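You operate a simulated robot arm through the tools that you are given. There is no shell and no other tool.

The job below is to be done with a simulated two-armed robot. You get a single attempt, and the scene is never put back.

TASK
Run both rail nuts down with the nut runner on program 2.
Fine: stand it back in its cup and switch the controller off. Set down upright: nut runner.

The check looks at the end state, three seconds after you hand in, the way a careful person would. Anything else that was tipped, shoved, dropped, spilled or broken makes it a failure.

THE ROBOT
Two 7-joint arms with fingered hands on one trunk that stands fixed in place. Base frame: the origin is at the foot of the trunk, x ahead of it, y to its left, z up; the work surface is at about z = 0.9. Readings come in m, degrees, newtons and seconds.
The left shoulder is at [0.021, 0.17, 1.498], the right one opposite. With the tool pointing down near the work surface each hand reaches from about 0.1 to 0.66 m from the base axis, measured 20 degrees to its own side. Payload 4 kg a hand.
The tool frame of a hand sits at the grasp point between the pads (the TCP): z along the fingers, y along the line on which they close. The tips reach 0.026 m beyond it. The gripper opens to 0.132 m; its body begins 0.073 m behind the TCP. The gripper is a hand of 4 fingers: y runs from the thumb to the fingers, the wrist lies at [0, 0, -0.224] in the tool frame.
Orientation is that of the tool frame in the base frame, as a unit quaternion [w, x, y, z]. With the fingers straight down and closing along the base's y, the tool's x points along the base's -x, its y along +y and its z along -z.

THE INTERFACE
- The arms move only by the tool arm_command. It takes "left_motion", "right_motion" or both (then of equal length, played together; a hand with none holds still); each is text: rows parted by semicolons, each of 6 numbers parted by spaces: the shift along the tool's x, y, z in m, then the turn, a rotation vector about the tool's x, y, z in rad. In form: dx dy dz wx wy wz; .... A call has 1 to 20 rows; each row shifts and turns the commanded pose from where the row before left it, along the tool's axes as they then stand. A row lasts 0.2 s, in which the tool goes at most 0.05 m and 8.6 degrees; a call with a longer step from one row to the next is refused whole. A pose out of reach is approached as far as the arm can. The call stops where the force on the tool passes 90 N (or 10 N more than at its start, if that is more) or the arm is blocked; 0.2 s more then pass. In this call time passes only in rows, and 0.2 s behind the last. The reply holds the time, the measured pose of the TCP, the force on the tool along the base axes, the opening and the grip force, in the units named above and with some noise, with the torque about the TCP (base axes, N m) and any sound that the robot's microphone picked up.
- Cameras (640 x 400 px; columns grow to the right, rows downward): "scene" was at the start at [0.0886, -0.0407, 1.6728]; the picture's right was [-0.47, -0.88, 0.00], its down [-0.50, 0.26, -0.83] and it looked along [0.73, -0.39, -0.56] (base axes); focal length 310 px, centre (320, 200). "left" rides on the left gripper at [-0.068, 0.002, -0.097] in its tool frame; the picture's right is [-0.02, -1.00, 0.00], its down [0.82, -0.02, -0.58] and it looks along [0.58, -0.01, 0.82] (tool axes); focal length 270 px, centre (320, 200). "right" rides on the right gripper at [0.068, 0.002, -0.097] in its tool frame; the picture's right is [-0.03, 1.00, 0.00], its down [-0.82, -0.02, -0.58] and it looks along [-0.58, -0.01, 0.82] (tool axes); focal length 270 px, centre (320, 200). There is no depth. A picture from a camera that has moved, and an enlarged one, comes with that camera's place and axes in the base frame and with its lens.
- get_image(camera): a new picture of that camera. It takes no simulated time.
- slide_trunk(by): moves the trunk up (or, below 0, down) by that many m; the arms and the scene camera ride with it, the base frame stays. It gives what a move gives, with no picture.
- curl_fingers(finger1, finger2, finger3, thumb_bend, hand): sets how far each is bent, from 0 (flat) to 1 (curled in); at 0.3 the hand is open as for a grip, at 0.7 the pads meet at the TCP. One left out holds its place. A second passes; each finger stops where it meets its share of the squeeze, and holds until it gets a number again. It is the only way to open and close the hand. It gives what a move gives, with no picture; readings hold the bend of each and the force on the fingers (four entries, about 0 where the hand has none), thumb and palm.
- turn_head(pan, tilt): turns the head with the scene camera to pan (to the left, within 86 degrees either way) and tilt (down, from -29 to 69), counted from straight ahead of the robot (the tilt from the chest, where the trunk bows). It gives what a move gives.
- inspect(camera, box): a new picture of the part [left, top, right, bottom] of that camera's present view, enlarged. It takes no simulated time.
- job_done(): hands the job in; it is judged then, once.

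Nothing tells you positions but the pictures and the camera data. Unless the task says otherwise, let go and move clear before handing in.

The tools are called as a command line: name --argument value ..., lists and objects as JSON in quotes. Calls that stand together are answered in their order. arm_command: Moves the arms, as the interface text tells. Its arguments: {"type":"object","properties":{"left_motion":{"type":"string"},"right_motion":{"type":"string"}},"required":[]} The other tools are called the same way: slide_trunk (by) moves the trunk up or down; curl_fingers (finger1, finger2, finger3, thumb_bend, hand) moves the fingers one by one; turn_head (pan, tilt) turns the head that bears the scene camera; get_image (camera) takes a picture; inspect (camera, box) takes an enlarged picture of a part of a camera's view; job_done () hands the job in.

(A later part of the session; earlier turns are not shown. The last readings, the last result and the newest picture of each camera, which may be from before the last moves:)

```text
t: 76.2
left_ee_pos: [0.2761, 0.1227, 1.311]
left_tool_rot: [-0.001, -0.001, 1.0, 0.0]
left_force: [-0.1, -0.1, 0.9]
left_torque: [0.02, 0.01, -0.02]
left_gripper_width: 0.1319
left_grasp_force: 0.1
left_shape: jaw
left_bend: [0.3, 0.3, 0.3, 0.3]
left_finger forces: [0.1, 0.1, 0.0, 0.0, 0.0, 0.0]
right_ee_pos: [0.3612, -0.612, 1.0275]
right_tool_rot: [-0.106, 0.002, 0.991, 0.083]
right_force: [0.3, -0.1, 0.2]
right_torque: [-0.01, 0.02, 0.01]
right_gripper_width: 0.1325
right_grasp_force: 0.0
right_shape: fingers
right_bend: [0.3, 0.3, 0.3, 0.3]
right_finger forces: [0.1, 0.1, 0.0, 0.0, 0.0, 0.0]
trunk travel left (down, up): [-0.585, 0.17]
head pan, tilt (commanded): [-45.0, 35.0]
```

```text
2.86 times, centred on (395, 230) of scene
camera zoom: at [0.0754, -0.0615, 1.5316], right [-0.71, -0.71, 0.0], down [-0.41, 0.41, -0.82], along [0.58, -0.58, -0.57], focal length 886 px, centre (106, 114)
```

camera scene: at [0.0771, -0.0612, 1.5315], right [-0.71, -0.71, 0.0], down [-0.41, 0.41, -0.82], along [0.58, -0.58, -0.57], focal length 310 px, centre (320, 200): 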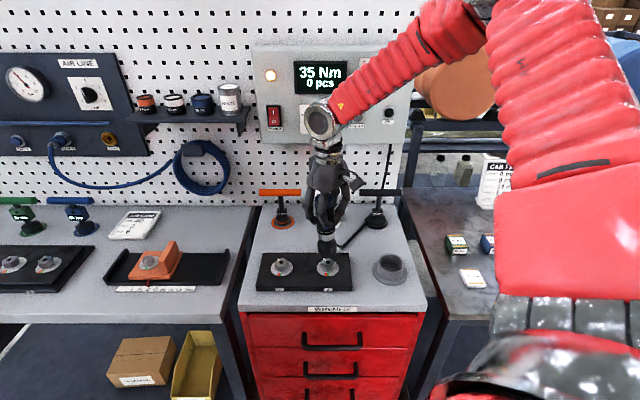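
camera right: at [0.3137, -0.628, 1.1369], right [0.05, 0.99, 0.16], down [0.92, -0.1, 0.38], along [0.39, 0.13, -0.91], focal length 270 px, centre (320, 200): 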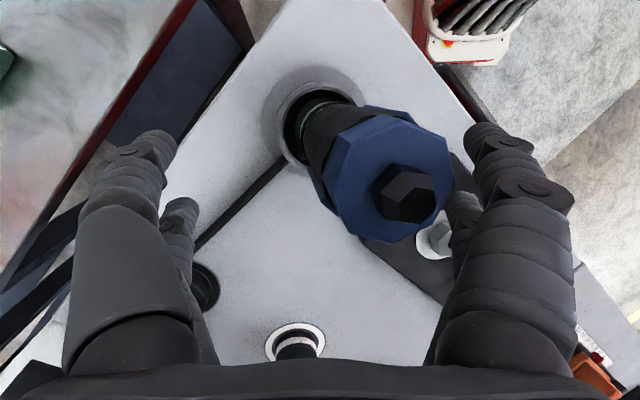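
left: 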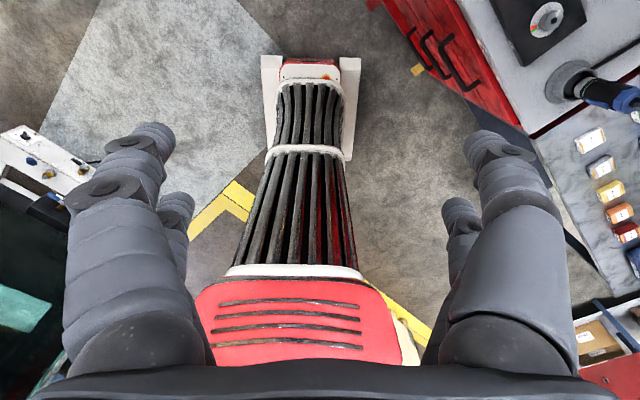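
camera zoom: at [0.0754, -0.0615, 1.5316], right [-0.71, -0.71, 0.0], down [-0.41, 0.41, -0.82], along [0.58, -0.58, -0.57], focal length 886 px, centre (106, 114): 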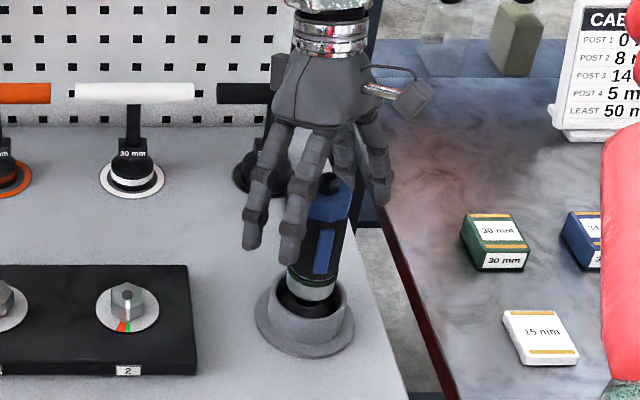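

The runner stands upright in its cup and the hand is free. I'll rise straight up, level the hand again, and look for a better-centred regrip.

arm_command --right_motion "0.007 0.0055 -0.0321 0 0 0; 0.007 0.0055 -0.0321 0 0 0; 0.007 0.0055 -0.0321 0 0 0; 0 0 0 0.0833 -0.1063 -0.002; 0 0 0 0.0833 -0.1063 -0.002"

get_image --camera "right"

inspect --camera "scene" --box '[350, 190, 430, 300]'

```text
t: 77.4
left_ee_pos: [0.2769, 0.1235, 1.3113]
left_tool_rot: [0.0, -0.001, 1.0, -0.001]
left_force: [0.4, -0.4, 0.0]
left_torque: [0.02, 0.01, -0.02]
left_gripper_width: 0.1319
left_grasp_force: 0.1
left_shape: jaw
left_bend: [0.3, 0.3, 0.3, 0.3]
left_finger forces: [0.1, 0.0, 0.0, 0.0, 0.1, 0.0]
right_ee_pos: [0.3599, -0.6101, 1.13]
right_tool_rot: [0.001, -0.001, 1.0, 0.0]
right_force: [-0.2, 0.4, -0.2]
right_torque: [0.04, 0.01, 0.02]
right_gripper_width: 0.1327
right_grasp_force: 0.1
right_shape: fingers
right_bend: [0.3, 0.3, 0.3, 0.3]
right_finger forces: [0.0, 0.0, 0.0, 0.0, 0.0, 0.0]
trunk travel left (down, up): [-0.585, 0.17]
head pan, tilt (commanded): [-45.0, 35.0]
```

```text
taken
camera right: at [0.2906, -0.61, 1.2266], right [0.03, 1.0, 0.0], down [0.81, -0.02, 0.58], along [0.58, -0.02, -0.82], focal length 270 px, centre (320, 200)
```

right: 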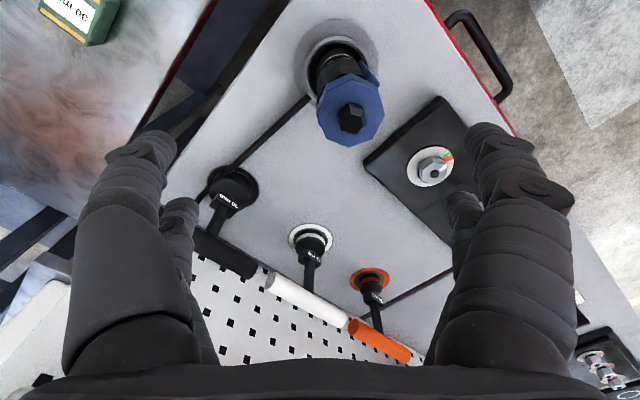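

```text
3.64 times, centred on (390, 245) of scene
camera zoom: at [0.0751, -0.0608, 1.5316], right [-0.71, -0.71, 0.0], down [-0.41, 0.41, -0.82], along [0.58, -0.58, -0.57], focal length 1128 px, centre (66, 36)
```

zoom: 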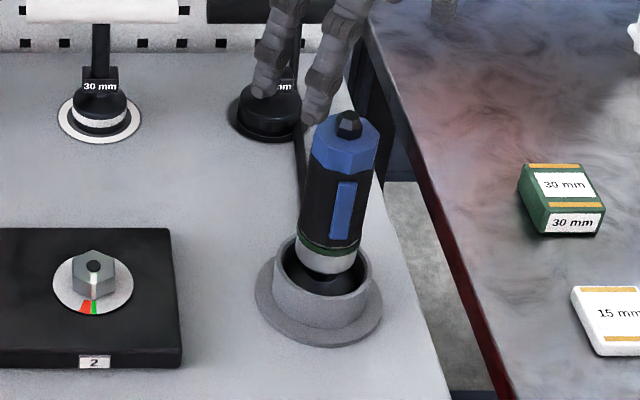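

The runner's axis is at about (0.342, -0.591). I'll regrip with the hand 5 mm further forward than last time so all four fingers share the load evenly and finger1 lands squarely on the lever.

arm_command --right_motion "0.0139 0.0181 0 0 0 0; 0 0 0.026 0 0 0; 0 0 0.026 0 0 0; 0 0 0.026 0 0 0; 0 0 0.026 0 0 0"

get_image --camera "right"

```text
t: 78.6
left_ee_pos: [0.2779, 0.122, 1.3095]
left_tool_rot: [0.001, -0.001, 1.0, -0.001]
left_force: [0.9, -0.4, 0.4]
left_torque: [0.0, 0.0, 0.0]
left_gripper_width: 0.1319
left_grasp_force: 0.1
left_shape: jaw
left_bend: [0.3, 0.3, 0.3, 0.3]
left_finger forces: [0.0, 0.0, 0.0, 0.0, 0.1, 0.1]
right_ee_pos: [0.3467, -0.5926, 1.0242]
right_tool_rot: [0.0, 0.0, 1.0, 0.001]
right_force: [0.2, -0.8, 0.2]
right_torque: [-0.01, 0.01, -0.03]
right_gripper_width: 0.1326
right_grasp_force: 0.1
right_shape: fingers
right_bend: [0.3, 0.3, 0.3, 0.3]
right_finger forces: [0.0, 0.0, 0.0, 0.1, 0.0, 0.1]
trunk travel left (down, up): [-0.585, 0.17]
head pan, tilt (commanded): [-45.0, 35.0]
```

```text
taken
camera right: at [0.2785, -0.5921, 1.1215], right [0.03, 1.0, 0.0], down [0.82, -0.02, 0.58], along [0.58, -0.01, -0.82], focal length 270 px, centre (320, 200)
```

right: 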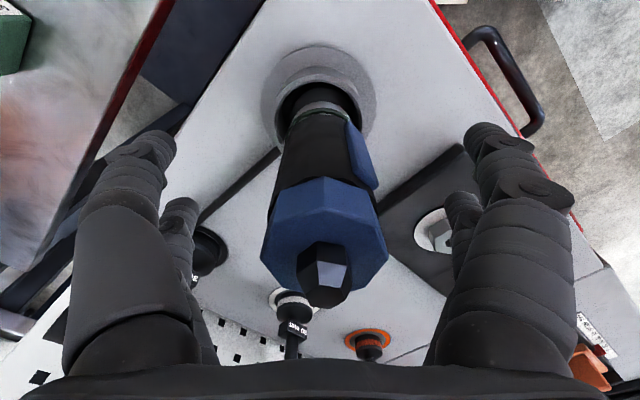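

Centred well. Closing all four fingers together, lightly first.

curl_fingers --hand "right" --finger1 0.66 --finger2 0.66 --finger3 0.66 --thumb_bend 0.66

get_image --camera "right"

```text
t: 79.6
left_ee_pos: [0.2777, 0.1218, 1.3092]
left_tool_rot: [0.0, -0.002, 1.0, -0.001]
left_force: [0.1, 0.0, 0.3]
left_torque: [0.03, 0.01, -0.01]
left_gripper_width: 0.1318
left_grasp_force: 0.1
left_shape: jaw
left_bend: [0.3, 0.3, 0.3, 0.3]
left_finger forces: [0.0, 0.0, 0.0, 0.0, 0.0, 0.1]
right_ee_pos: [0.3469, -0.5936, 1.0234]
right_tool_rot: [0.001, 0.0, 1.0, 0.001]
right_force: [-0.8, 1.6, -0.3]
right_torque: [0.03, 0.02, 0.0]
right_gripper_width: 0.026
right_grasp_force: 6.2
right_shape: fingers
right_bend: [0.61, 0.62, 0.63, 0.64]
right_finger forces: [3.7, 3.0, 2.2, 0.0, 3.1, 0.0]
trunk travel left (down, up): [-0.585, 0.17]
head pan, tilt (commanded): [-45.0, 35.0]
```

```text
taken
camera right: at [0.2777, -0.5919, 1.122], right [0.03, 1.0, 0.0], down [0.82, -0.02, 0.58], along [0.58, -0.01, -0.82], focal length 270 px, centre (320, 200)
```

right: 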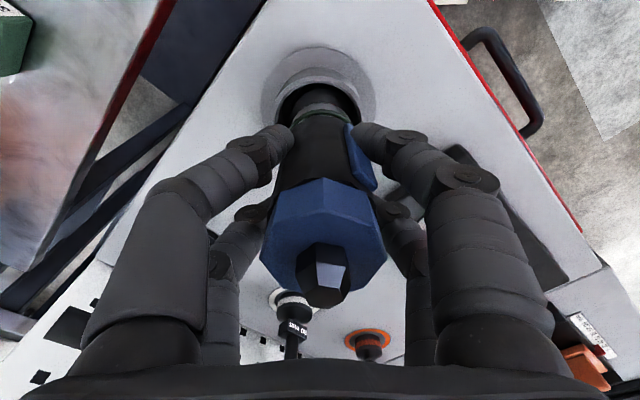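

All four bends are now equal (0.61–0.64) and the runner stays upright, with finger1 right on the lever. Tightening evenly.

curl_fingers --hand "right" --finger1 0.74 --finger2 0.76 --finger3 0.76 --thumb_bend 0.76

get_image --camera "right"

inspect --camera "scene" --box '[240, 30, 440, 300]'

```text
t: 80.6
left_ee_pos: [0.2771, 0.1223, 1.3102]
left_tool_rot: [0.0, 0.0, 1.0, 0.0]
left_force: [-0.2, -0.2, 0.4]
left_torque: [0.0, -0.04, 0.01]
left_gripper_width: 0.132
left_grasp_force: 0.0
left_shape: jaw
left_bend: [0.3, 0.3, 0.3, 0.3]
left_finger forces: [0.0, 0.0, 0.0, 0.1, 0.0, 0.0]
right_ee_pos: [0.3475, -0.5939, 1.025]
right_tool_rot: [0.001, 0.0, 1.0, 0.0]
right_force: [-0.3, 0.1, 0.2]
right_torque: [0.14, -0.05, 0.04]
right_gripper_width: 0.0237
right_grasp_force: 17.2
right_shape: fingers
right_bend: [0.61, 0.62, 0.66, 0.68]
right_finger forces: [7.9, 10.1, 4.4, 0.0, 11.4, 0.0]
trunk travel left (down, up): [-0.585, 0.17]
head pan, tilt (commanded): [-45.0, 35.0]
```

```text
taken
camera right: at [0.2779, -0.5921, 1.122], right [0.03, 1.0, 0.0], down [0.82, -0.02, 0.58], along [0.58, -0.01, -0.82], focal length 270 px, centre (320, 200)
```

right: 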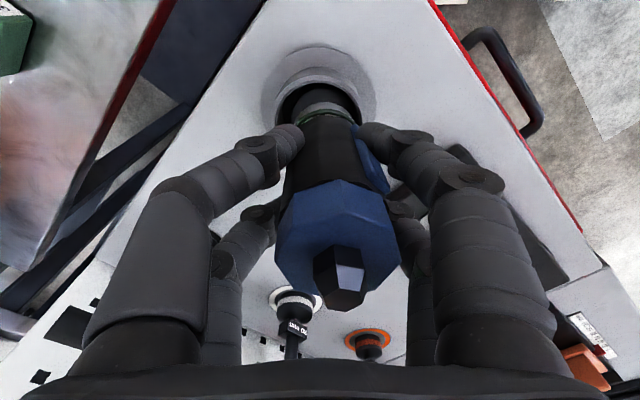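

```text
1.48 times, centred on (340, 165) of scene
camera zoom: at [0.0757, -0.062, 1.5315], right [-0.71, -0.71, 0.0], down [-0.41, 0.41, -0.82], along [0.58, -0.58, -0.57], focal length 460 px, centre (290, 252)
```

zoom: 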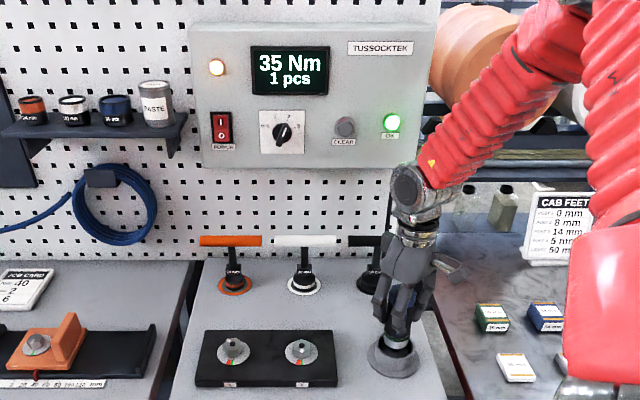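

Slight lean to the left; I'll trim the thumb and finger1 to centre it.

curl_fingers --hand "right" --finger1 0.77 --finger2 0.78 --finger3 0.75 --thumb_bend 0.72

get_image --camera "right"

```text
t: 81.6
left_ee_pos: [0.2775, 0.1215, 1.3112]
left_tool_rot: [0.0, -0.001, 1.0, -0.001]
left_force: [-0.5, 1.3, 0.3]
left_torque: [-0.01, 0.03, 0.01]
left_gripper_width: 0.1321
left_grasp_force: 0.0
left_shape: jaw
left_bend: [0.3, 0.3, 0.3, 0.3]
left_finger forces: [0.0, 0.0, 0.1, 0.0, 0.1, 0.0]
right_ee_pos: [0.346, -0.5933, 1.0246]
right_tool_rot: [0.0, 0.0, 1.0, 0.001]
right_force: [-0.8, 0.3, 0.5]
right_torque: [0.09, 0.02, 0.03]
right_gripper_width: 0.0244
right_grasp_force: 15.2
right_shape: fingers
right_bend: [0.61, 0.62, 0.67, 0.68]
right_finger forces: [7.2, 8.0, 5.5, 0.0, 8.9, 0.0]
trunk travel left (down, up): [-0.585, 0.17]
head pan, tilt (commanded): [-45.0, 35.0]
```

```text
taken
camera right: at [0.2779, -0.5921, 1.122], right [0.03, 1.0, 0.0], down [0.82, -0.02, 0.58], along [0.58, -0.01, -0.82], focal length 270 px, centre (320, 200)
```

right: 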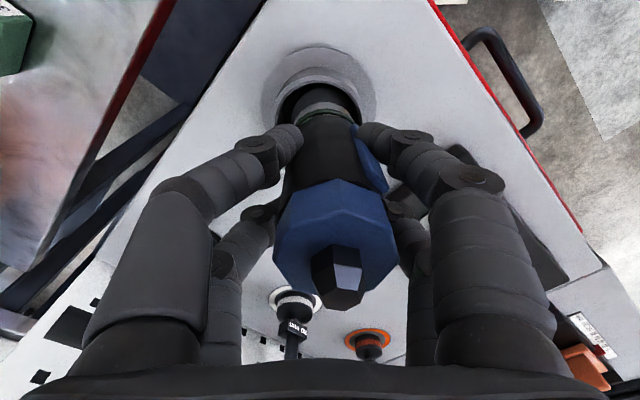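

Balanced enough: forces 7, 8, 6, 9 N with about 2° lean. Lifting it out of the cup.

arm_command --right_motion "0 0 -0.006 0 0 0; 0 0 -0.01 0 0 0; 0 0 -0.013 0 0 0; 0 0 -0.013 0 0 0; 0 0 -0.013 0 0 0; 0 0 -0.013 0 0 0; 0 0 -0.012 0 0 0"

get_image --camera "right"

inspect --camera "scene" --box '[350, 170, 430, 290]'

```text
t: 83.2
left_ee_pos: [0.2779, 0.1225, 1.3111]
left_tool_rot: [0.0, 0.0, 1.0, -0.001]
left_force: [0.0, 0.1, 0.2]
left_torque: [-0.02, -0.01, 0.0]
left_gripper_width: 0.1322
left_grasp_force: 0.1
left_shape: jaw
left_bend: [0.3, 0.3, 0.3, 0.3]
left_finger forces: [0.1, 0.0, 0.0, 0.1, 0.0, 0.0]
right_ee_pos: [0.3465, -0.5942, 1.1043]
right_tool_rot: [0.0, 0.0, 1.0, 0.001]
right_force: [-0.8, 0.1, -7.0]
right_torque: [-0.02, 0.0, 0.02]
right_gripper_width: 0.0241
right_grasp_force: 14.4
right_shape: fingers
right_bend: [0.61, 0.62, 0.67, 0.68]
right_finger forces: [7.1, 8.1, 5.7, 0.1, 8.6, 0.0]
trunk travel left (down, up): [-0.585, 0.17]
head pan, tilt (commanded): [-45.0, 35.0]
```

```text
taken
camera right: at [0.2788, -0.5934, 1.2015], right [0.03, 1.0, 0.0], down [0.82, -0.02, 0.58], along [0.58, -0.01, -0.82], focal length 270 px, centre (320, 200)
```

right: 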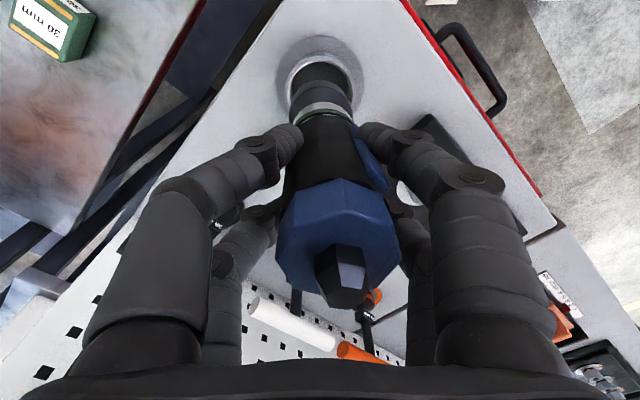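

```text
3.33 times, centred on (390, 230) of scene
camera zoom: at [0.0756, -0.062, 1.5315], right [-0.71, -0.71, 0.0], down [-0.41, 0.41, -0.82], along [0.58, -0.58, -0.57], focal length 1034 px, centre (87, 100)
```

zoom: 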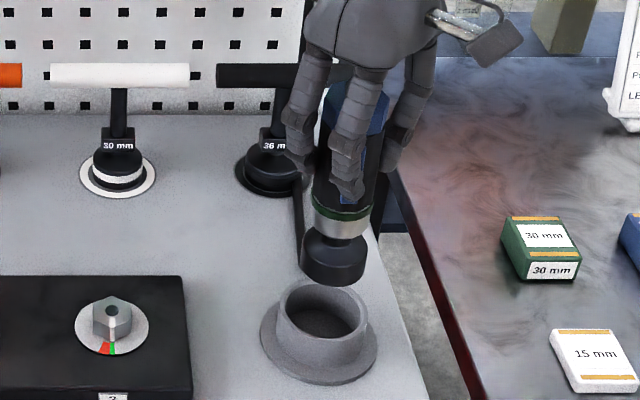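

Finger1 covers the lever squarely. I'll trim the ~3° lean and carry the runner over to nut 1 (estimated at (0.542, -0.387)).

arm_command --right_motion "0 0 -0.004 -0.045 0.012 0; -0.0145 0.0152 0 0 0 0; -0.0245 0.0256 0 0 0 0; -0.0245 0.0256 0 0 0 0; -0.0245 0.0256 0 0 0 0; -0.0245 0.0256 0 0 0 0; -0.0245 0.0256 0 0 0 0; -0.0245 0.0256 0 0 0 0; -0.02 0.0209 0 0 0 0; -0.0145 0.0152 0 0 0 0"

get_image --camera "right"

inspect --camera "scene" --box '[240, 170, 340, 300]'

inspect --camera "right" --box '[240, 30, 400, 150]'

```text
t: 85.4
left_ee_pos: [0.2782, 0.1226, 1.31]
left_tool_rot: [0.0, 0.0, 1.0, 0.0]
left_force: [-0.8, -0.5, -0.4]
left_torque: [-0.01, 0.02, -0.01]
left_gripper_width: 0.1319
left_grasp_force: 0.0
left_shape: jaw
left_bend: [0.3, 0.3, 0.3, 0.3]
left_finger forces: [0.0, 0.0, 0.0, 0.0, 0.0, 0.1]
right_ee_pos: [0.5454, -0.3893, 1.1132]
right_tool_rot: [-0.007, 0.0, 1.0, 0.022]
right_force: [-0.2, 0.5, -6.7]
right_torque: [0.0, -0.01, -0.02]
right_gripper_width: 0.0241
right_grasp_force: 14.2
right_shape: fingers
right_bend: [0.61, 0.62, 0.67, 0.68]
right_finger forces: [6.6, 8.1, 6.1, 0.0, 8.5, 0.0]
trunk travel left (down, up): [-0.585, 0.17]
head pan, tilt (commanded): [-45.0, 35.0]
```

```text
taken
camera right: at [0.4775, -0.3927, 1.2113], right [0.03, 1.0, 0.05], down [0.82, -0.05, 0.56], along [0.57, 0.02, -0.82], focal length 270 px, centre (320, 200)
```

right: 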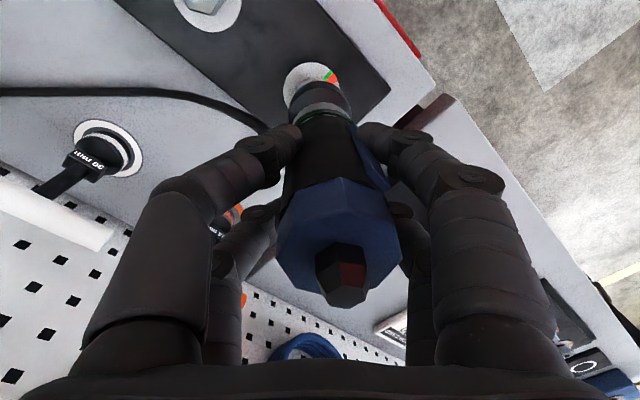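

```text
3.08 times, centred on (290, 235) of scene
camera zoom: at [0.0772, -0.062, 1.5314], right [-0.71, -0.71, 0.0], down [-0.41, 0.41, -0.82], along [0.58, -0.58, -0.57], focal length 955 px, centre (412, 92)
```

zoom: 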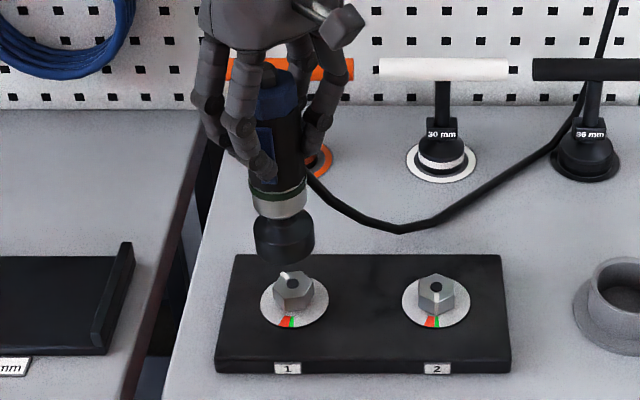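

```text
3.33 times, centred on (320, 90) of right
camera zoom: at [0.4775, -0.3927, 1.2113], right [0.03, 1.0, 0.05], down [0.82, -0.05, 0.56], along [0.57, 0.02, -0.82], focal length 901 px, centre (320, 567)
```

zoom: 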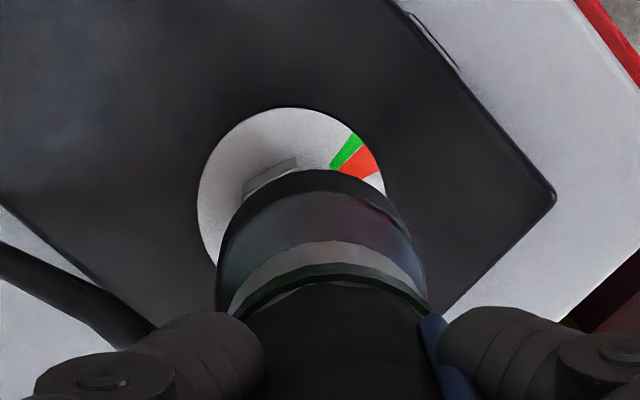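

Over nut 1: the socket needs about 2 mm back and 4 mm right. I'll correct and descend to about 2 cm above the nut, then re-measure.

arm_command --right_motion "0.0022 -0.0043 0 0 0 0; -0.0001 -0.0004 0.01 0 0 0; -0.0001 -0.0004 0.01 0 0 0; -0.0001 -0.0003 0.008 0 0 0"

inspect --camera "scene" --box '[250, 200, 320, 290]'

inspect --camera "right" --box '[240, 30, 400, 150]'

```text
t: 86.4
left_ee_pos: [0.2782, 0.1226, 1.3104]
left_tool_rot: [0.0, -0.002, 1.0, 0.0]
left_force: [0.2, 0.5, 0.0]
left_torque: [-0.01, 0.02, 0.0]
left_gripper_width: 0.1319
left_grasp_force: 0.1
left_shape: jaw
left_bend: [0.3, 0.3, 0.3, 0.3]
left_finger forces: [0.1, 0.0, 0.0, 0.1, 0.1, 0.1]
right_ee_pos: [0.5411, -0.3942, 1.0875]
right_tool_rot: [-0.006, 0.0, 1.0, 0.022]
right_force: [0.9, 0.5, -6.4]
right_torque: [-0.04, -0.04, 0.0]
right_gripper_width: 0.024
right_grasp_force: 14.5
right_shape: fingers
right_bend: [0.61, 0.62, 0.67, 0.68]
right_finger forces: [6.7, 8.0, 6.1, 0.0, 8.5, 0.0]
trunk travel left (down, up): [-0.585, 0.17]
head pan, tilt (commanded): [-45.0, 35.0]
```

```text
4.44 times, centred on (285, 245) of scene
camera zoom: at [0.0767, -0.0622, 1.5314], right [-0.71, -0.71, 0.0], down [-0.41, 0.41, -0.82], along [0.58, -0.58, -0.57], focal length 1379 px, centre (476, 0)
```

zoom: 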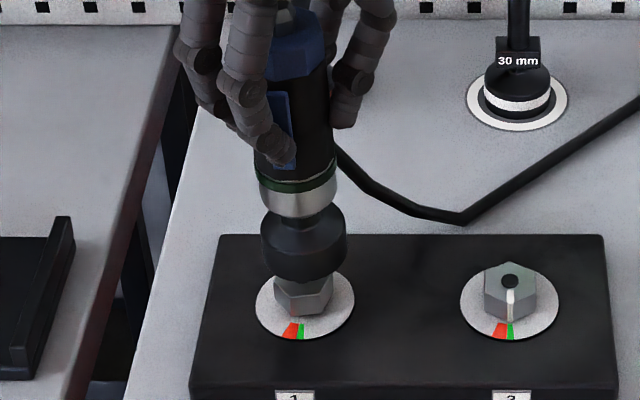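

```text
3.33 times, centred on (320, 90) of right
camera zoom: at [0.474, -0.3976, 1.1851], right [0.03, 1.0, 0.05], down [0.82, -0.05, 0.57], along [0.57, 0.02, -0.82], focal length 901 px, centre (320, 567)
```

zoom: 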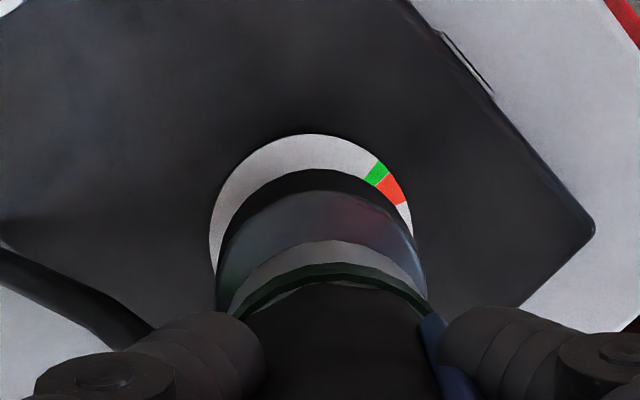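

Within 1–2 mm now. Small trim and further down over the nut.

arm_command --right_motion "-0.0013 0.0005 0 0 0 0; -0.0001 -0.0003 0.008 0 0 0; -0.0001 -0.0003 0.008 0 0 0; -0.0001 -0.0003 0.007 0 0 0; -0.0001 -0.0002 0.005 0 0 0"

inspect --camera "scene" --box '[250, 200, 320, 290]'

inspect --camera "right" --box '[240, 30, 400, 150]'

```text
t: 87.6
left_ee_pos: [0.2775, 0.1218, 1.3107]
left_tool_rot: [0.001, -0.001, 1.0, -0.001]
left_force: [0.4, 0.6, -0.6]
left_torque: [-0.04, 0.01, -0.04]
left_gripper_width: 0.1318
left_grasp_force: 0.0
left_shape: jaw
left_bend: [0.3, 0.3, 0.3, 0.3]
left_finger forces: [0.0, 0.0, 0.0, 0.1, 0.0, 0.1]
right_ee_pos: [0.5423, -0.393, 1.0597]
right_tool_rot: [-0.005, -0.001, 1.0, 0.023]
right_force: [-0.8, -0.2, -1.6]
right_torque: [0.0, -0.03, 0.01]
right_gripper_width: 0.024
right_grasp_force: 16.0
right_shape: fingers
right_bend: [0.61, 0.62, 0.68, 0.68]
right_finger forces: [7.5, 8.6, 6.4, 0.0, 8.9, 0.0]
trunk travel left (down, up): [-0.585, 0.17]
head pan, tilt (commanded): [-45.0, 35.0]
```

```text
4.44 times, centred on (285, 245) of scene
camera zoom: at [0.0749, -0.0612, 1.5317], right [-0.71, -0.71, 0.0], down [-0.41, 0.41, -0.82], along [0.58, -0.58, -0.57], focal length 1379 px, centre (476, 0)
```

zoom: 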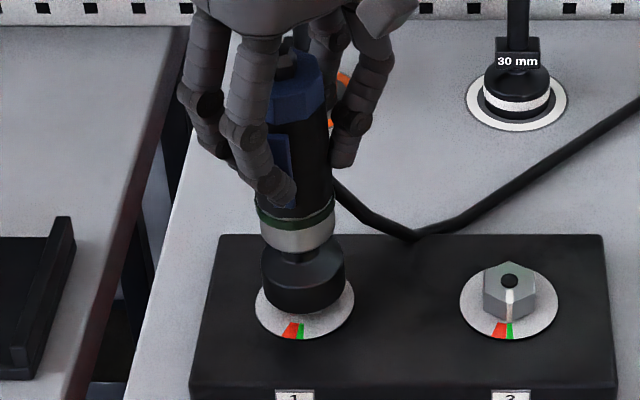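

```text
3.33 times, centred on (320, 90) of right
camera zoom: at [0.4745, -0.3959, 1.1577], right [0.03, 1.0, 0.05], down [0.82, -0.05, 0.57], along [0.57, 0.02, -0.82], focal length 901 px, centre (320, 567)
```

zoom: 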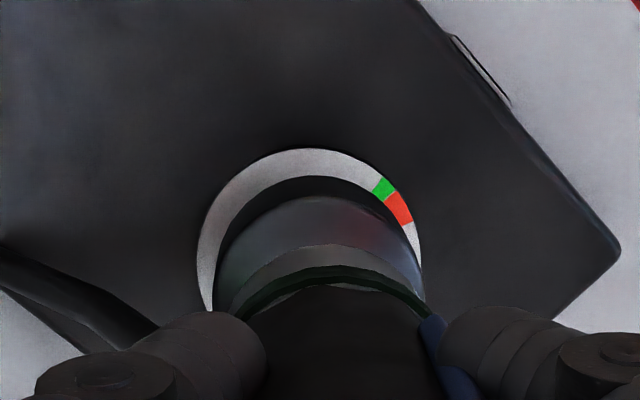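

The socket touched down about 15 mm early: it is resting on top of the nut, so the hex is probably not lined up. Compared with nut 2, the runner seems yawed in my grip; let me look closely.

inspect --camera "scene" --box '[265, 215, 305, 275]'

get_image --camera "right"

```text
6.67 times, centred on (285, 245) of scene
camera zoom: at [0.0749, -0.0612, 1.5317], right [-0.71, -0.71, 0.0], down [-0.41, 0.41, -0.82], along [0.58, -0.58, -0.57], focal length 2068 px, centre (553, -100)
```

zoom: 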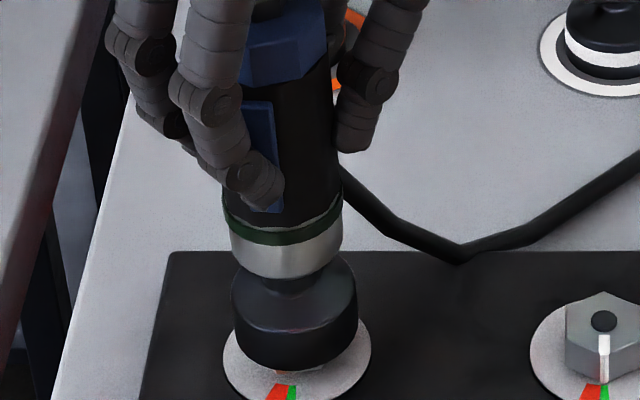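

```text
taken
camera right: at [0.4745, -0.3959, 1.1577], right [0.03, 1.0, 0.05], down [0.82, -0.05, 0.57], along [0.57, 0.02, -0.82], focal length 270 px, centre (320, 200)
```

right: 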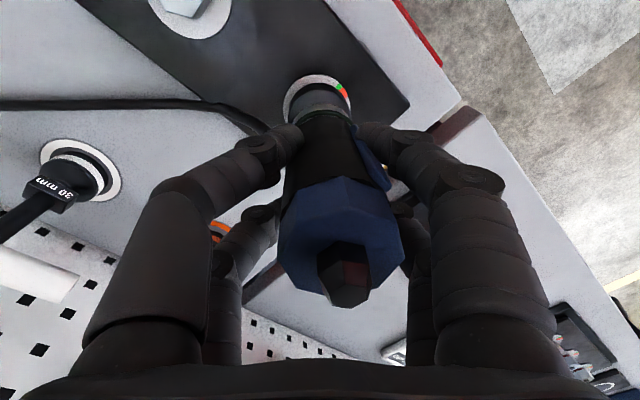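

The lever now points about 11° further left than when nut 2 seated, so I'll lift 6 mm, turn the hand 11° counter-clockwise (seen from above) and try again.

arm_command --right_motion "0 0.0003 -0.006 0 0 0; 0 0 0 0 0 -0.095; 0 0 0 0 0 -0.095"

inspect --camera "scene" --box '[265, 215, 305, 275]'

inspect --camera "right" --box '[240, 30, 400, 150]'

```text
t: 88.4
left_ee_pos: [0.2784, 0.1218, 1.3093]
left_tool_rot: [0.001, 0.0, 1.0, -0.001]
left_force: [0.8, -0.5, 0.8]
left_torque: [0.02, 0.0, -0.01]
left_gripper_width: 0.1318
left_grasp_force: 0.1
left_shape: jaw
left_bend: [0.3, 0.3, 0.3, 0.3]
left_finger forces: [0.1, 0.0, 0.0, 0.0, 0.0, 0.1]
right_ee_pos: [0.5431, -0.3941, 1.0661]
right_tool_rot: [-0.004, -0.095, 0.995, 0.024]
right_force: [0.7, 0.2, -8.0]
right_torque: [-0.02, -0.03, -0.02]
right_gripper_width: 0.0238
right_grasp_force: 15.8
right_shape: fingers
right_bend: [0.61, 0.62, 0.68, 0.68]
right_finger forces: [7.2, 8.6, 6.6, 0.1, 8.8, 0.0]
trunk travel left (down, up): [-0.585, 0.17]
head pan, tilt (commanded): [-45.0, 35.0]
```

```text
6.67 times, centred on (285, 245) of scene
camera zoom: at [0.0769, -0.0621, 1.5314], right [-0.71, -0.71, 0.0], down [-0.41, 0.41, -0.82], along [0.58, -0.58, -0.57], focal length 2068 px, centre (553, -100)
```

zoom: 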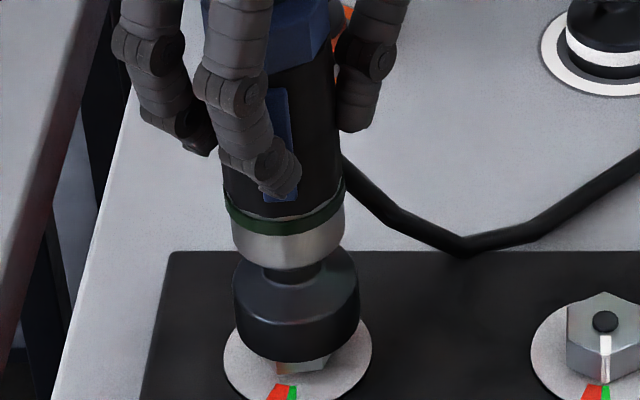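

```text
3.33 times, centred on (320, 90) of right
camera zoom: at [0.4767, -0.4097, 1.1622], right [-0.16, 0.99, 0.05], down [0.81, 0.11, 0.57], along [0.56, 0.13, -0.82], focal length 901 px, centre (320, 567)
```

zoom: 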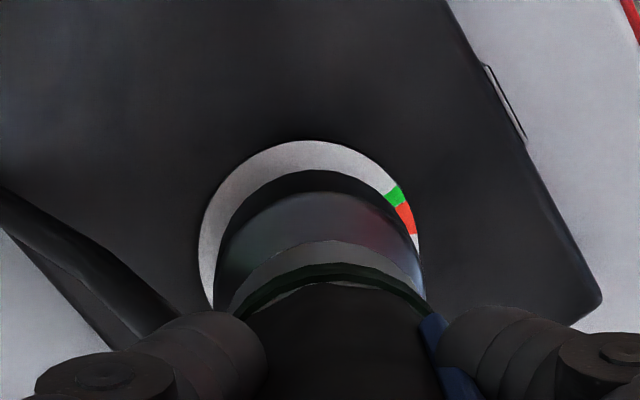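

Trim about 1 mm and lower again.

arm_command --right_motion "-0.001 -0.0008 0.002 0 0 0; 0 -0.0001 0.004 0 0 0; 0 -0.0001 0.003 0 0 0; 0 -0.0001 0.003 0 0 0"

```text
t: 89.4
left_ee_pos: [0.2789, 0.1207, 1.3105]
left_tool_rot: [0.0, -0.001, 1.0, -0.001]
left_force: [-1.2, 0.4, 0.8]
left_torque: [0.02, -0.02, 0.0]
left_gripper_width: 0.1318
left_grasp_force: 0.1
left_shape: jaw
left_bend: [0.3, 0.3, 0.3, 0.3]
left_finger forces: [0.0, 0.0, 0.0, 0.0, 0.0, 0.0]
right_ee_pos: [0.5435, -0.3929, 1.0519]
right_tool_rot: [-0.004, -0.095, 0.995, 0.023]
right_force: [0.4, 0.0, -8.2]
right_torque: [0.0, 0.0, 0.0]
right_gripper_width: 0.0239
right_grasp_force: 15.6
right_shape: fingers
right_bend: [0.61, 0.62, 0.68, 0.68]
right_finger forces: [7.1, 8.5, 6.7, 0.0, 8.9, 0.0]
trunk travel left (down, up): [-0.585, 0.17]
head pan, tilt (commanded): [-45.0, 35.0]
```

No contact this time: the socket slid over the hex. Continuing down to seat.

arm_command --right_motion "0 -0.0001 0.003 0 0 0; 0 -0.0001 0.003 0 0 0; 0 0 0.002 0 0 0"

inspect --camera "scene" --box '[240, 30, 360, 290]'

```text
t: 90.2
left_ee_pos: [0.2785, 0.1214, 1.3113]
left_tool_rot: [-0.001, -0.001, 1.0, -0.001]
left_force: [-0.1, -0.5, 0.4]
left_torque: [0.01, -0.01, 0.0]
left_gripper_width: 0.1317
left_grasp_force: 0.1
left_shape: jaw
left_bend: [0.3, 0.3, 0.3, 0.3]
left_finger forces: [0.0, 0.0, 0.1, 0.0, 0.0, 0.0]
right_ee_pos: [0.5452, -0.3928, 1.0442]
right_tool_rot: [-0.004, -0.094, 0.995, 0.024]
right_force: [0.2, -0.1, -6.8]
right_torque: [-0.04, -0.04, -0.03]
right_gripper_width: 0.0241
right_grasp_force: 15.0
right_shape: fingers
right_bend: [0.61, 0.62, 0.68, 0.68]
right_finger forces: [7.0, 8.5, 6.6, 0.0, 8.9, 0.0]
trunk travel left (down, up): [-0.585, 0.17]
head pan, tilt (commanded): [-45.0, 35.0]
```

```text
1.54 times, centred on (300, 160) of scene
camera zoom: at [0.0765, -0.0621, 1.5315], right [-0.71, -0.71, 0.0], down [-0.41, 0.41, -0.82], along [0.58, -0.58, -0.57], focal length 477 px, centre (351, 262)
```

zoom: 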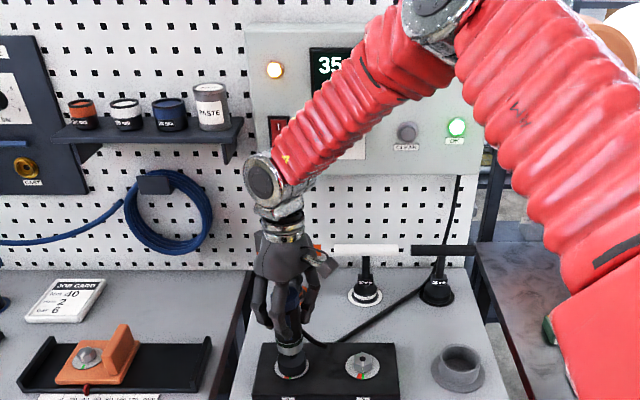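

The arm hides the count from here, but the runner's ring light will tell me. Lowering the last few millimetres to contact.

arm_command --right_motion "0 0 0.002 0 0 0; 0 0 0.002 0 0 0"

inspect --camera "right" --box '[240, 30, 400, 150]'

```text
t: 90.8
left_ee_pos: [0.2772, 0.1218, 1.3097]
left_tool_rot: [0.0, 0.0, 1.0, -0.001]
left_force: [0.2, -0.1, -0.3]
left_torque: [0.0, 0.01, 0.0]
left_gripper_width: 0.132
left_grasp_force: 0.0
left_shape: jaw
left_bend: [0.3, 0.3, 0.3, 0.3]
left_finger forces: [0.0, 0.0, 0.0, 0.1, 0.0, 0.0]
right_ee_pos: [0.5449, -0.3927, 1.0427]
right_tool_rot: [-0.003, -0.095, 0.995, 0.022]
right_force: [0.4, 0.9, 1.4]
right_torque: [0.04, -0.01, 0.28]
right_gripper_width: 0.0239
right_grasp_force: 18.8
right_shape: fingers
right_bend: [0.61, 0.62, 0.68, 0.68]
right_finger forces: [9.5, 8.4, 9.9, 0.0, 9.6, 0.0]
trunk travel left (down, up): [-0.585, 0.17]
head pan, tilt (commanded): [-45.0, 35.0]
```

```text
3.33 times, centred on (320, 90) of right
camera zoom: at [0.4774, -0.4086, 1.14], right [-0.16, 0.99, 0.05], down [0.81, 0.11, 0.58], along [0.56, 0.13, -0.82], focal length 901 px, centre (320, 567)
```

zoom: 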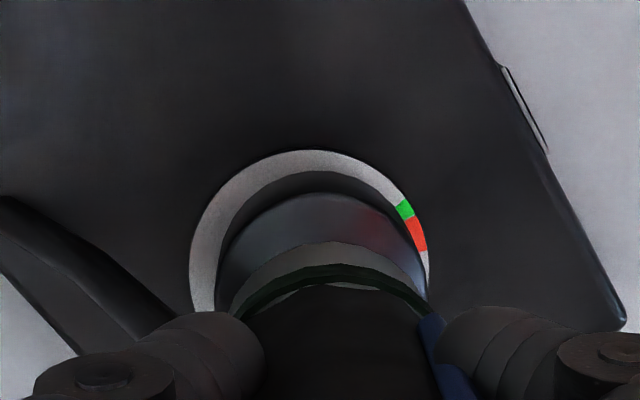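

Seated, and a small torque has appeared about the vertical, so it may be starting. Waiting a moment and watching.

arm_command --right_motion "0 0 0 0 0 0; 0 0 0 0 0 0"

inspect --camera "right" --box '[240, 30, 400, 150]'

inspect --camera "scene" --box '[240, 30, 360, 290]'

```text
t: 91.4
left_ee_pos: [0.278, 0.1231, 1.3101]
left_tool_rot: [0.0, -0.001, 1.0, 0.0]
left_force: [-0.4, 0.6, -1.0]
left_torque: [0.0, -0.02, 0.01]
left_gripper_width: 0.1317
left_grasp_force: 0.1
left_shape: jaw
left_bend: [0.3, 0.3, 0.3, 0.3]
left_finger forces: [0.1, 0.1, 0.0, 0.0, 0.0, 0.1]
right_ee_pos: [0.5434, -0.3919, 1.0418]
right_tool_rot: [-0.003, -0.094, 0.995, 0.023]
right_force: [1.2, 1.0, 5.1]
right_torque: [0.1, -0.05, 0.03]
right_gripper_width: 0.0238
right_grasp_force: 18.0
right_shape: fingers
right_bend: [0.61, 0.62, 0.68, 0.68]
right_finger forces: [8.6, 9.4, 8.3, 0.0, 9.5, 0.1]
trunk travel left (down, up): [-0.585, 0.17]
head pan, tilt (commanded): [-45.0, 35.0]
```

```text
3.33 times, centred on (320, 90) of right
camera zoom: at [0.4772, -0.4083, 1.1397], right [-0.16, 0.99, 0.05], down [0.81, 0.11, 0.57], along [0.56, 0.13, -0.82], focal length 901 px, centre (320, 567)
```

zoom: 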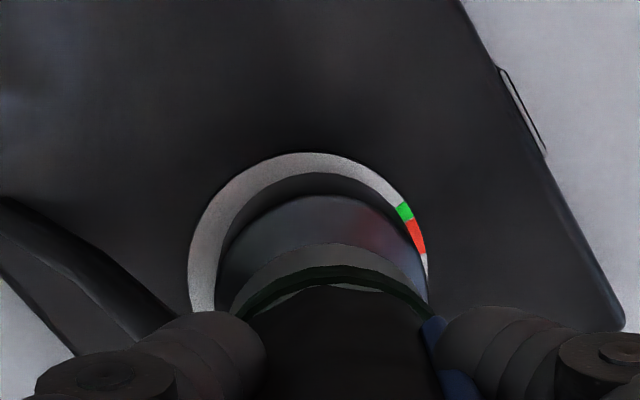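

```text
1.54 times, centred on (300, 160) of scene
camera zoom: at [0.0754, -0.0612, 1.5316], right [-0.71, -0.71, 0.0], down [-0.41, 0.41, -0.82], along [0.58, -0.58, -0.57], focal length 477 px, centre (351, 262)
```

zoom: 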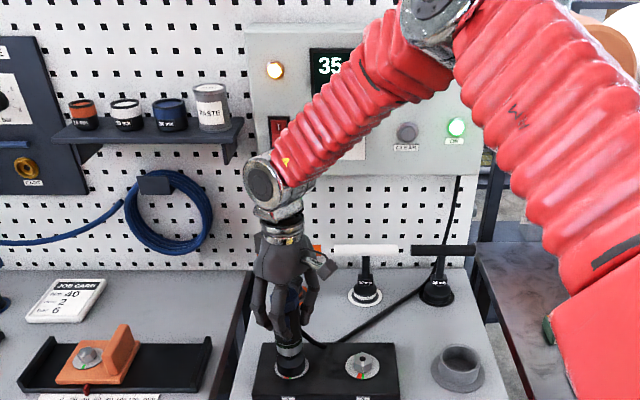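

Not running yet. Squeezing the lever with finger1.

curl_fingers --hand "right" --finger1 0.9

inspect --camera "right" --box '[240, 60, 440, 220]'

```text
t: 92.4
left_ee_pos: [0.2768, 0.1221, 1.3109]
left_tool_rot: [-0.001, -0.001, 1.0, -0.001]
left_force: [-0.3, 0.2, -0.3]
left_torque: [0.02, 0.0, 0.01]
left_gripper_width: 0.132
left_grasp_force: 0.2
left_shape: jaw
left_bend: [0.3, 0.3, 0.3, 0.3]
left_finger forces: [0.0, 0.0, 0.0, 0.1, 0.0, 0.0]
right_ee_pos: [0.5444, -0.3923, 1.0408]
right_tool_rot: [-0.004, -0.095, 0.995, 0.024]
right_force: [0.9, 0.8, 5.6]
right_torque: [0.04, -0.02, 0.36]
right_gripper_width: 0.0235
right_grasp_force: 21.3
right_shape: fingers
right_bend: [0.62, 0.62, 0.69, 0.68]
right_finger forces: [11.1, 8.7, 13.0, 0.0, 10.1, 0.0]
trunk travel left (down, up): [-0.585, 0.17]
head pan, tilt (commanded): [-45.0, 35.0]
```

```text
2.50 times, centred on (340, 140) of right
camera zoom: at [0.4773, -0.4084, 1.1395], right [-0.16, 0.99, 0.05], down [0.81, 0.11, 0.57], along [0.56, 0.13, -0.82], focal length 676 px, centre (270, 350)
```

zoom: 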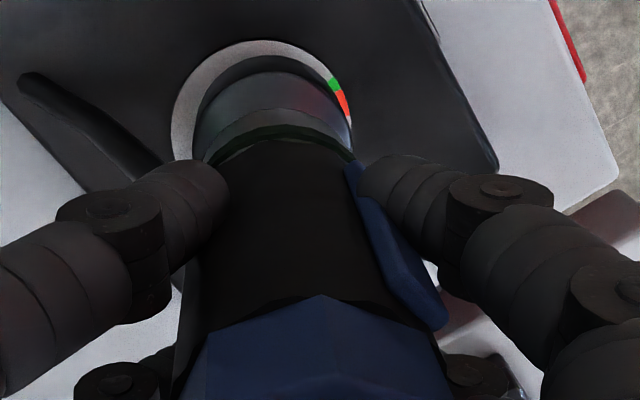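

With about 11 N on the lever a reaction torque of 0.36 N·m shows, just as at nut 2: it is running. I'll hold and check in short steps for the ring light.

arm_command --right_motion "0 0 0.0005 0 0 0"

inspect --camera "right" --box '[240, 60, 440, 220]'

```text
t: 92.8
left_ee_pos: [0.2764, 0.122, 1.3103]
left_tool_rot: [-0.001, -0.001, 1.0, -0.001]
left_force: [0.1, -1.2, 0.1]
left_torque: [0.0, 0.01, 0.01]
left_gripper_width: 0.132
left_grasp_force: 0.1
left_shape: jaw
left_bend: [0.3, 0.3, 0.3, 0.3]
left_finger forces: [0.0, 0.1, 0.0, 0.0, 0.0, 0.1]
right_ee_pos: [0.5422, -0.3918, 1.0416]
right_tool_rot: [-0.003, -0.094, 0.995, 0.023]
right_force: [2.1, -0.1, 8.6]
right_torque: [0.06, -0.04, 0.04]
right_gripper_width: 0.0236
right_grasp_force: 19.1
right_shape: fingers
right_bend: [0.62, 0.63, 0.69, 0.68]
right_finger forces: [8.4, 10.1, 9.4, 0.1, 9.8, 0.0]
trunk travel left (down, up): [-0.585, 0.17]
head pan, tilt (commanded): [-45.0, 35.0]
```

```text
2.50 times, centred on (340, 140) of right
camera zoom: at [0.4769, -0.4086, 1.1392], right [-0.16, 0.99, 0.05], down [0.81, 0.11, 0.57], along [0.56, 0.13, -0.82], focal length 676 px, centre (270, 350)
```

zoom: 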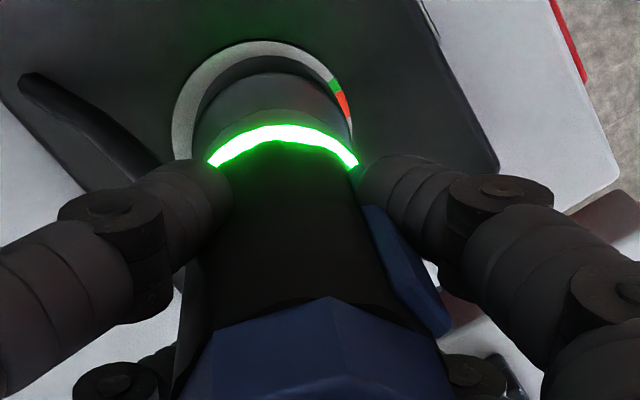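

The ring is green: nut 1 is done. Lifting straight off at once, without changing the grip.

arm_command --right_motion "0 0.0003 -0.008 0 0 0; 0.0001 0.0005 -0.012 0 0 0; 0.0001 0.0005 -0.013 0 0 0; 0.0001 0.0005 -0.013 0 0 0; 0.0001 0.0005 -0.013 0 0 0; 0.0001 0.0003 -0.008 0 0 0"

get_image --camera "right"

inspect --camera "scene" --box '[250, 180, 350, 300]'

```text
t: 94.2
left_ee_pos: [0.2782, 0.1214, 1.3098]
left_tool_rot: [0.0, -0.001, 1.0, -0.001]
left_force: [-0.5, -0.4, -0.5]
left_torque: [-0.02, 0.03, -0.02]
left_gripper_width: 0.1319
left_grasp_force: 0.1
left_shape: jaw
left_bend: [0.3, 0.3, 0.3, 0.3]
left_finger forces: [0.0, 0.0, 0.0, 0.0, 0.1, 0.1]
right_ee_pos: [0.544, -0.3945, 1.1087]
right_tool_rot: [-0.004, -0.095, 0.995, 0.024]
right_force: [-0.7, 0.0, -6.6]
right_torque: [-0.07, -0.03, -0.03]
right_gripper_width: 0.0234
right_grasp_force: 17.0
right_shape: fingers
right_bend: [0.61, 0.62, 0.68, 0.68]
right_finger forces: [7.7, 9.2, 7.3, 0.0, 9.0, 0.0]
trunk travel left (down, up): [-0.585, 0.17]
head pan, tilt (commanded): [-45.0, 35.0]
```

```text
taken
camera right: at [0.4769, -0.4095, 1.2052], right [-0.16, 0.99, 0.05], down [0.81, 0.11, 0.57], along [0.56, 0.13, -0.82], focal length 270 px, centre (320, 200)
```

right: 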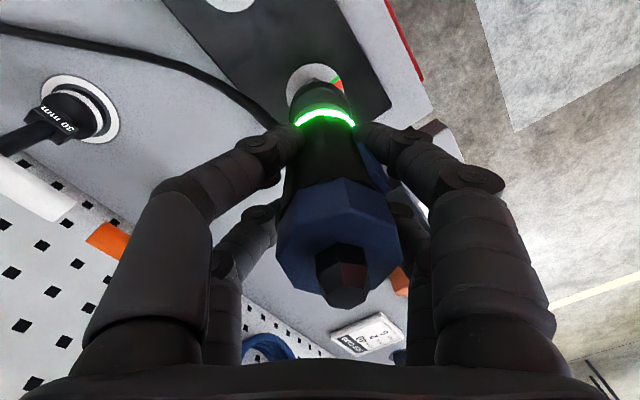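

```text
3.33 times, centred on (300, 240) of scene
camera zoom: at [0.0765, -0.0619, 1.5315], right [-0.71, -0.71, 0.0], down [-0.41, 0.41, -0.82], along [0.58, -0.58, -0.57], focal length 1034 px, centre (387, 67)
```

zoom: 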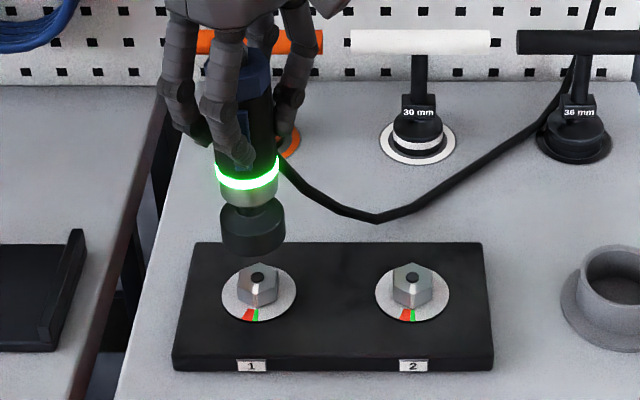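

Both nut marks appear to be in green. I'll carry the runner back over its cup.

arm_command --right_motion "0.0146 -0.0102 -0.0004 0 0 0; 0.0283 -0.0198 -0.0009 0 0 0; 0.0283 -0.0198 -0.0009 0 0 0; 0.0283 -0.0198 -0.0009 0 0 0; 0.0283 -0.0198 -0.0009 0 0 0; 0.0283 -0.0198 -0.0009 0 0 0; 0.0283 -0.0198 -0.0009 0 0 0; 0.0283 -0.0198 -0.0009 0 0 0; 0.021 -0.015 -0.0007 0 0 0"

inspect --camera "scene" --box '[260, 235, 360, 295]'

inspect --camera "scene" --box '[365, 205, 420, 280]'

inspect --camera "right" --box '[240, 30, 400, 150]'

inspect --camera "scene" --box '[240, 30, 420, 160]'

```text
t: 96.2
left_ee_pos: [0.2766, 0.1208, 1.3107]
left_tool_rot: [0.0, -0.001, 1.0, 0.001]
left_force: [0.0, -0.1, -0.3]
left_torque: [0.01, -0.03, 0.01]
left_gripper_width: 0.132
left_grasp_force: 0.0
left_shape: jaw
left_bend: [0.3, 0.3, 0.3, 0.3]
left_finger forces: [0.1, 0.0, 0.1, 0.1, 0.0, 0.1]
right_ee_pos: [0.3425, -0.5987, 1.1065]
right_tool_rot: [-0.004, -0.095, 0.995, 0.024]
right_force: [0.6, -0.4, -7.1]
right_torque: [-0.03, -0.02, -0.01]
right_gripper_width: 0.0233
right_grasp_force: 16.0
right_shape: fingers
right_bend: [0.61, 0.62, 0.68, 0.68]
right_finger forces: [7.2, 8.8, 7.2, 0.0, 9.1, 0.0]
trunk travel left (down, up): [-0.585, 0.17]
head pan, tilt (commanded): [-45.0, 35.0]
```

```text
6.40 times, centred on (310, 265) of scene
camera zoom: at [0.0753, -0.0628, 1.5315], right [-0.71, -0.71, 0.0], down [-0.41, 0.41, -0.82], along [0.58, -0.58, -0.57], focal length 1986 px, centre (384, -216)
```

zoom: 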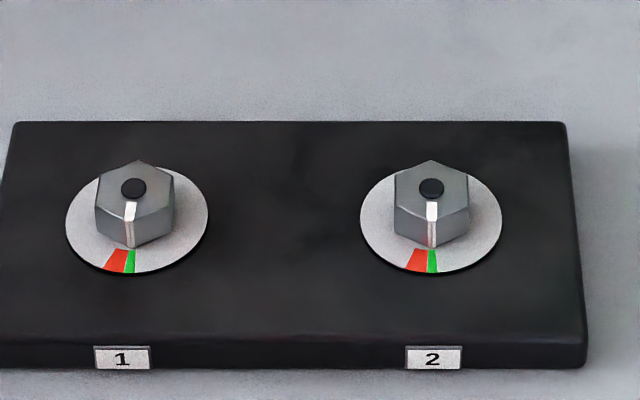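

```text
5.33 times, centred on (392, 242) of scene
camera zoom: at [0.0753, -0.0628, 1.5315], right [-0.71, -0.71, 0.0], down [-0.41, 0.41, -0.82], along [0.58, -0.58, -0.57], focal length 1655 px, centre (-67, -27)
```

zoom: 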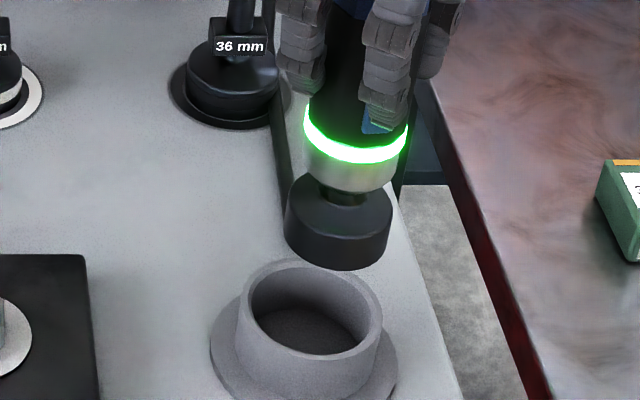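

```text
3.33 times, centred on (320, 90) of right
camera zoom: at [0.2766, -0.6156, 1.2048], right [-0.16, 0.99, 0.05], down [0.81, 0.11, 0.57], along [0.56, 0.13, -0.82], focal length 901 px, centre (320, 567)
```

zoom: 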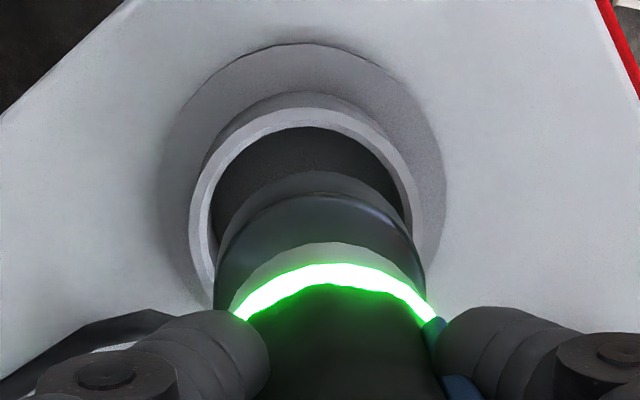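

```text
3.08 times, centred on (330, 95) of scene
camera zoom: at [0.0753, -0.0628, 1.5315], right [-0.71, -0.71, 0.0], down [-0.41, 0.41, -0.82], along [0.58, -0.58, -0.57], focal length 955 px, centre (289, 523)
```

zoom: 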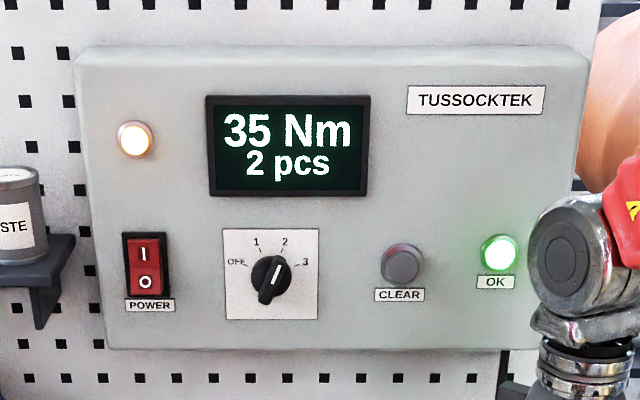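

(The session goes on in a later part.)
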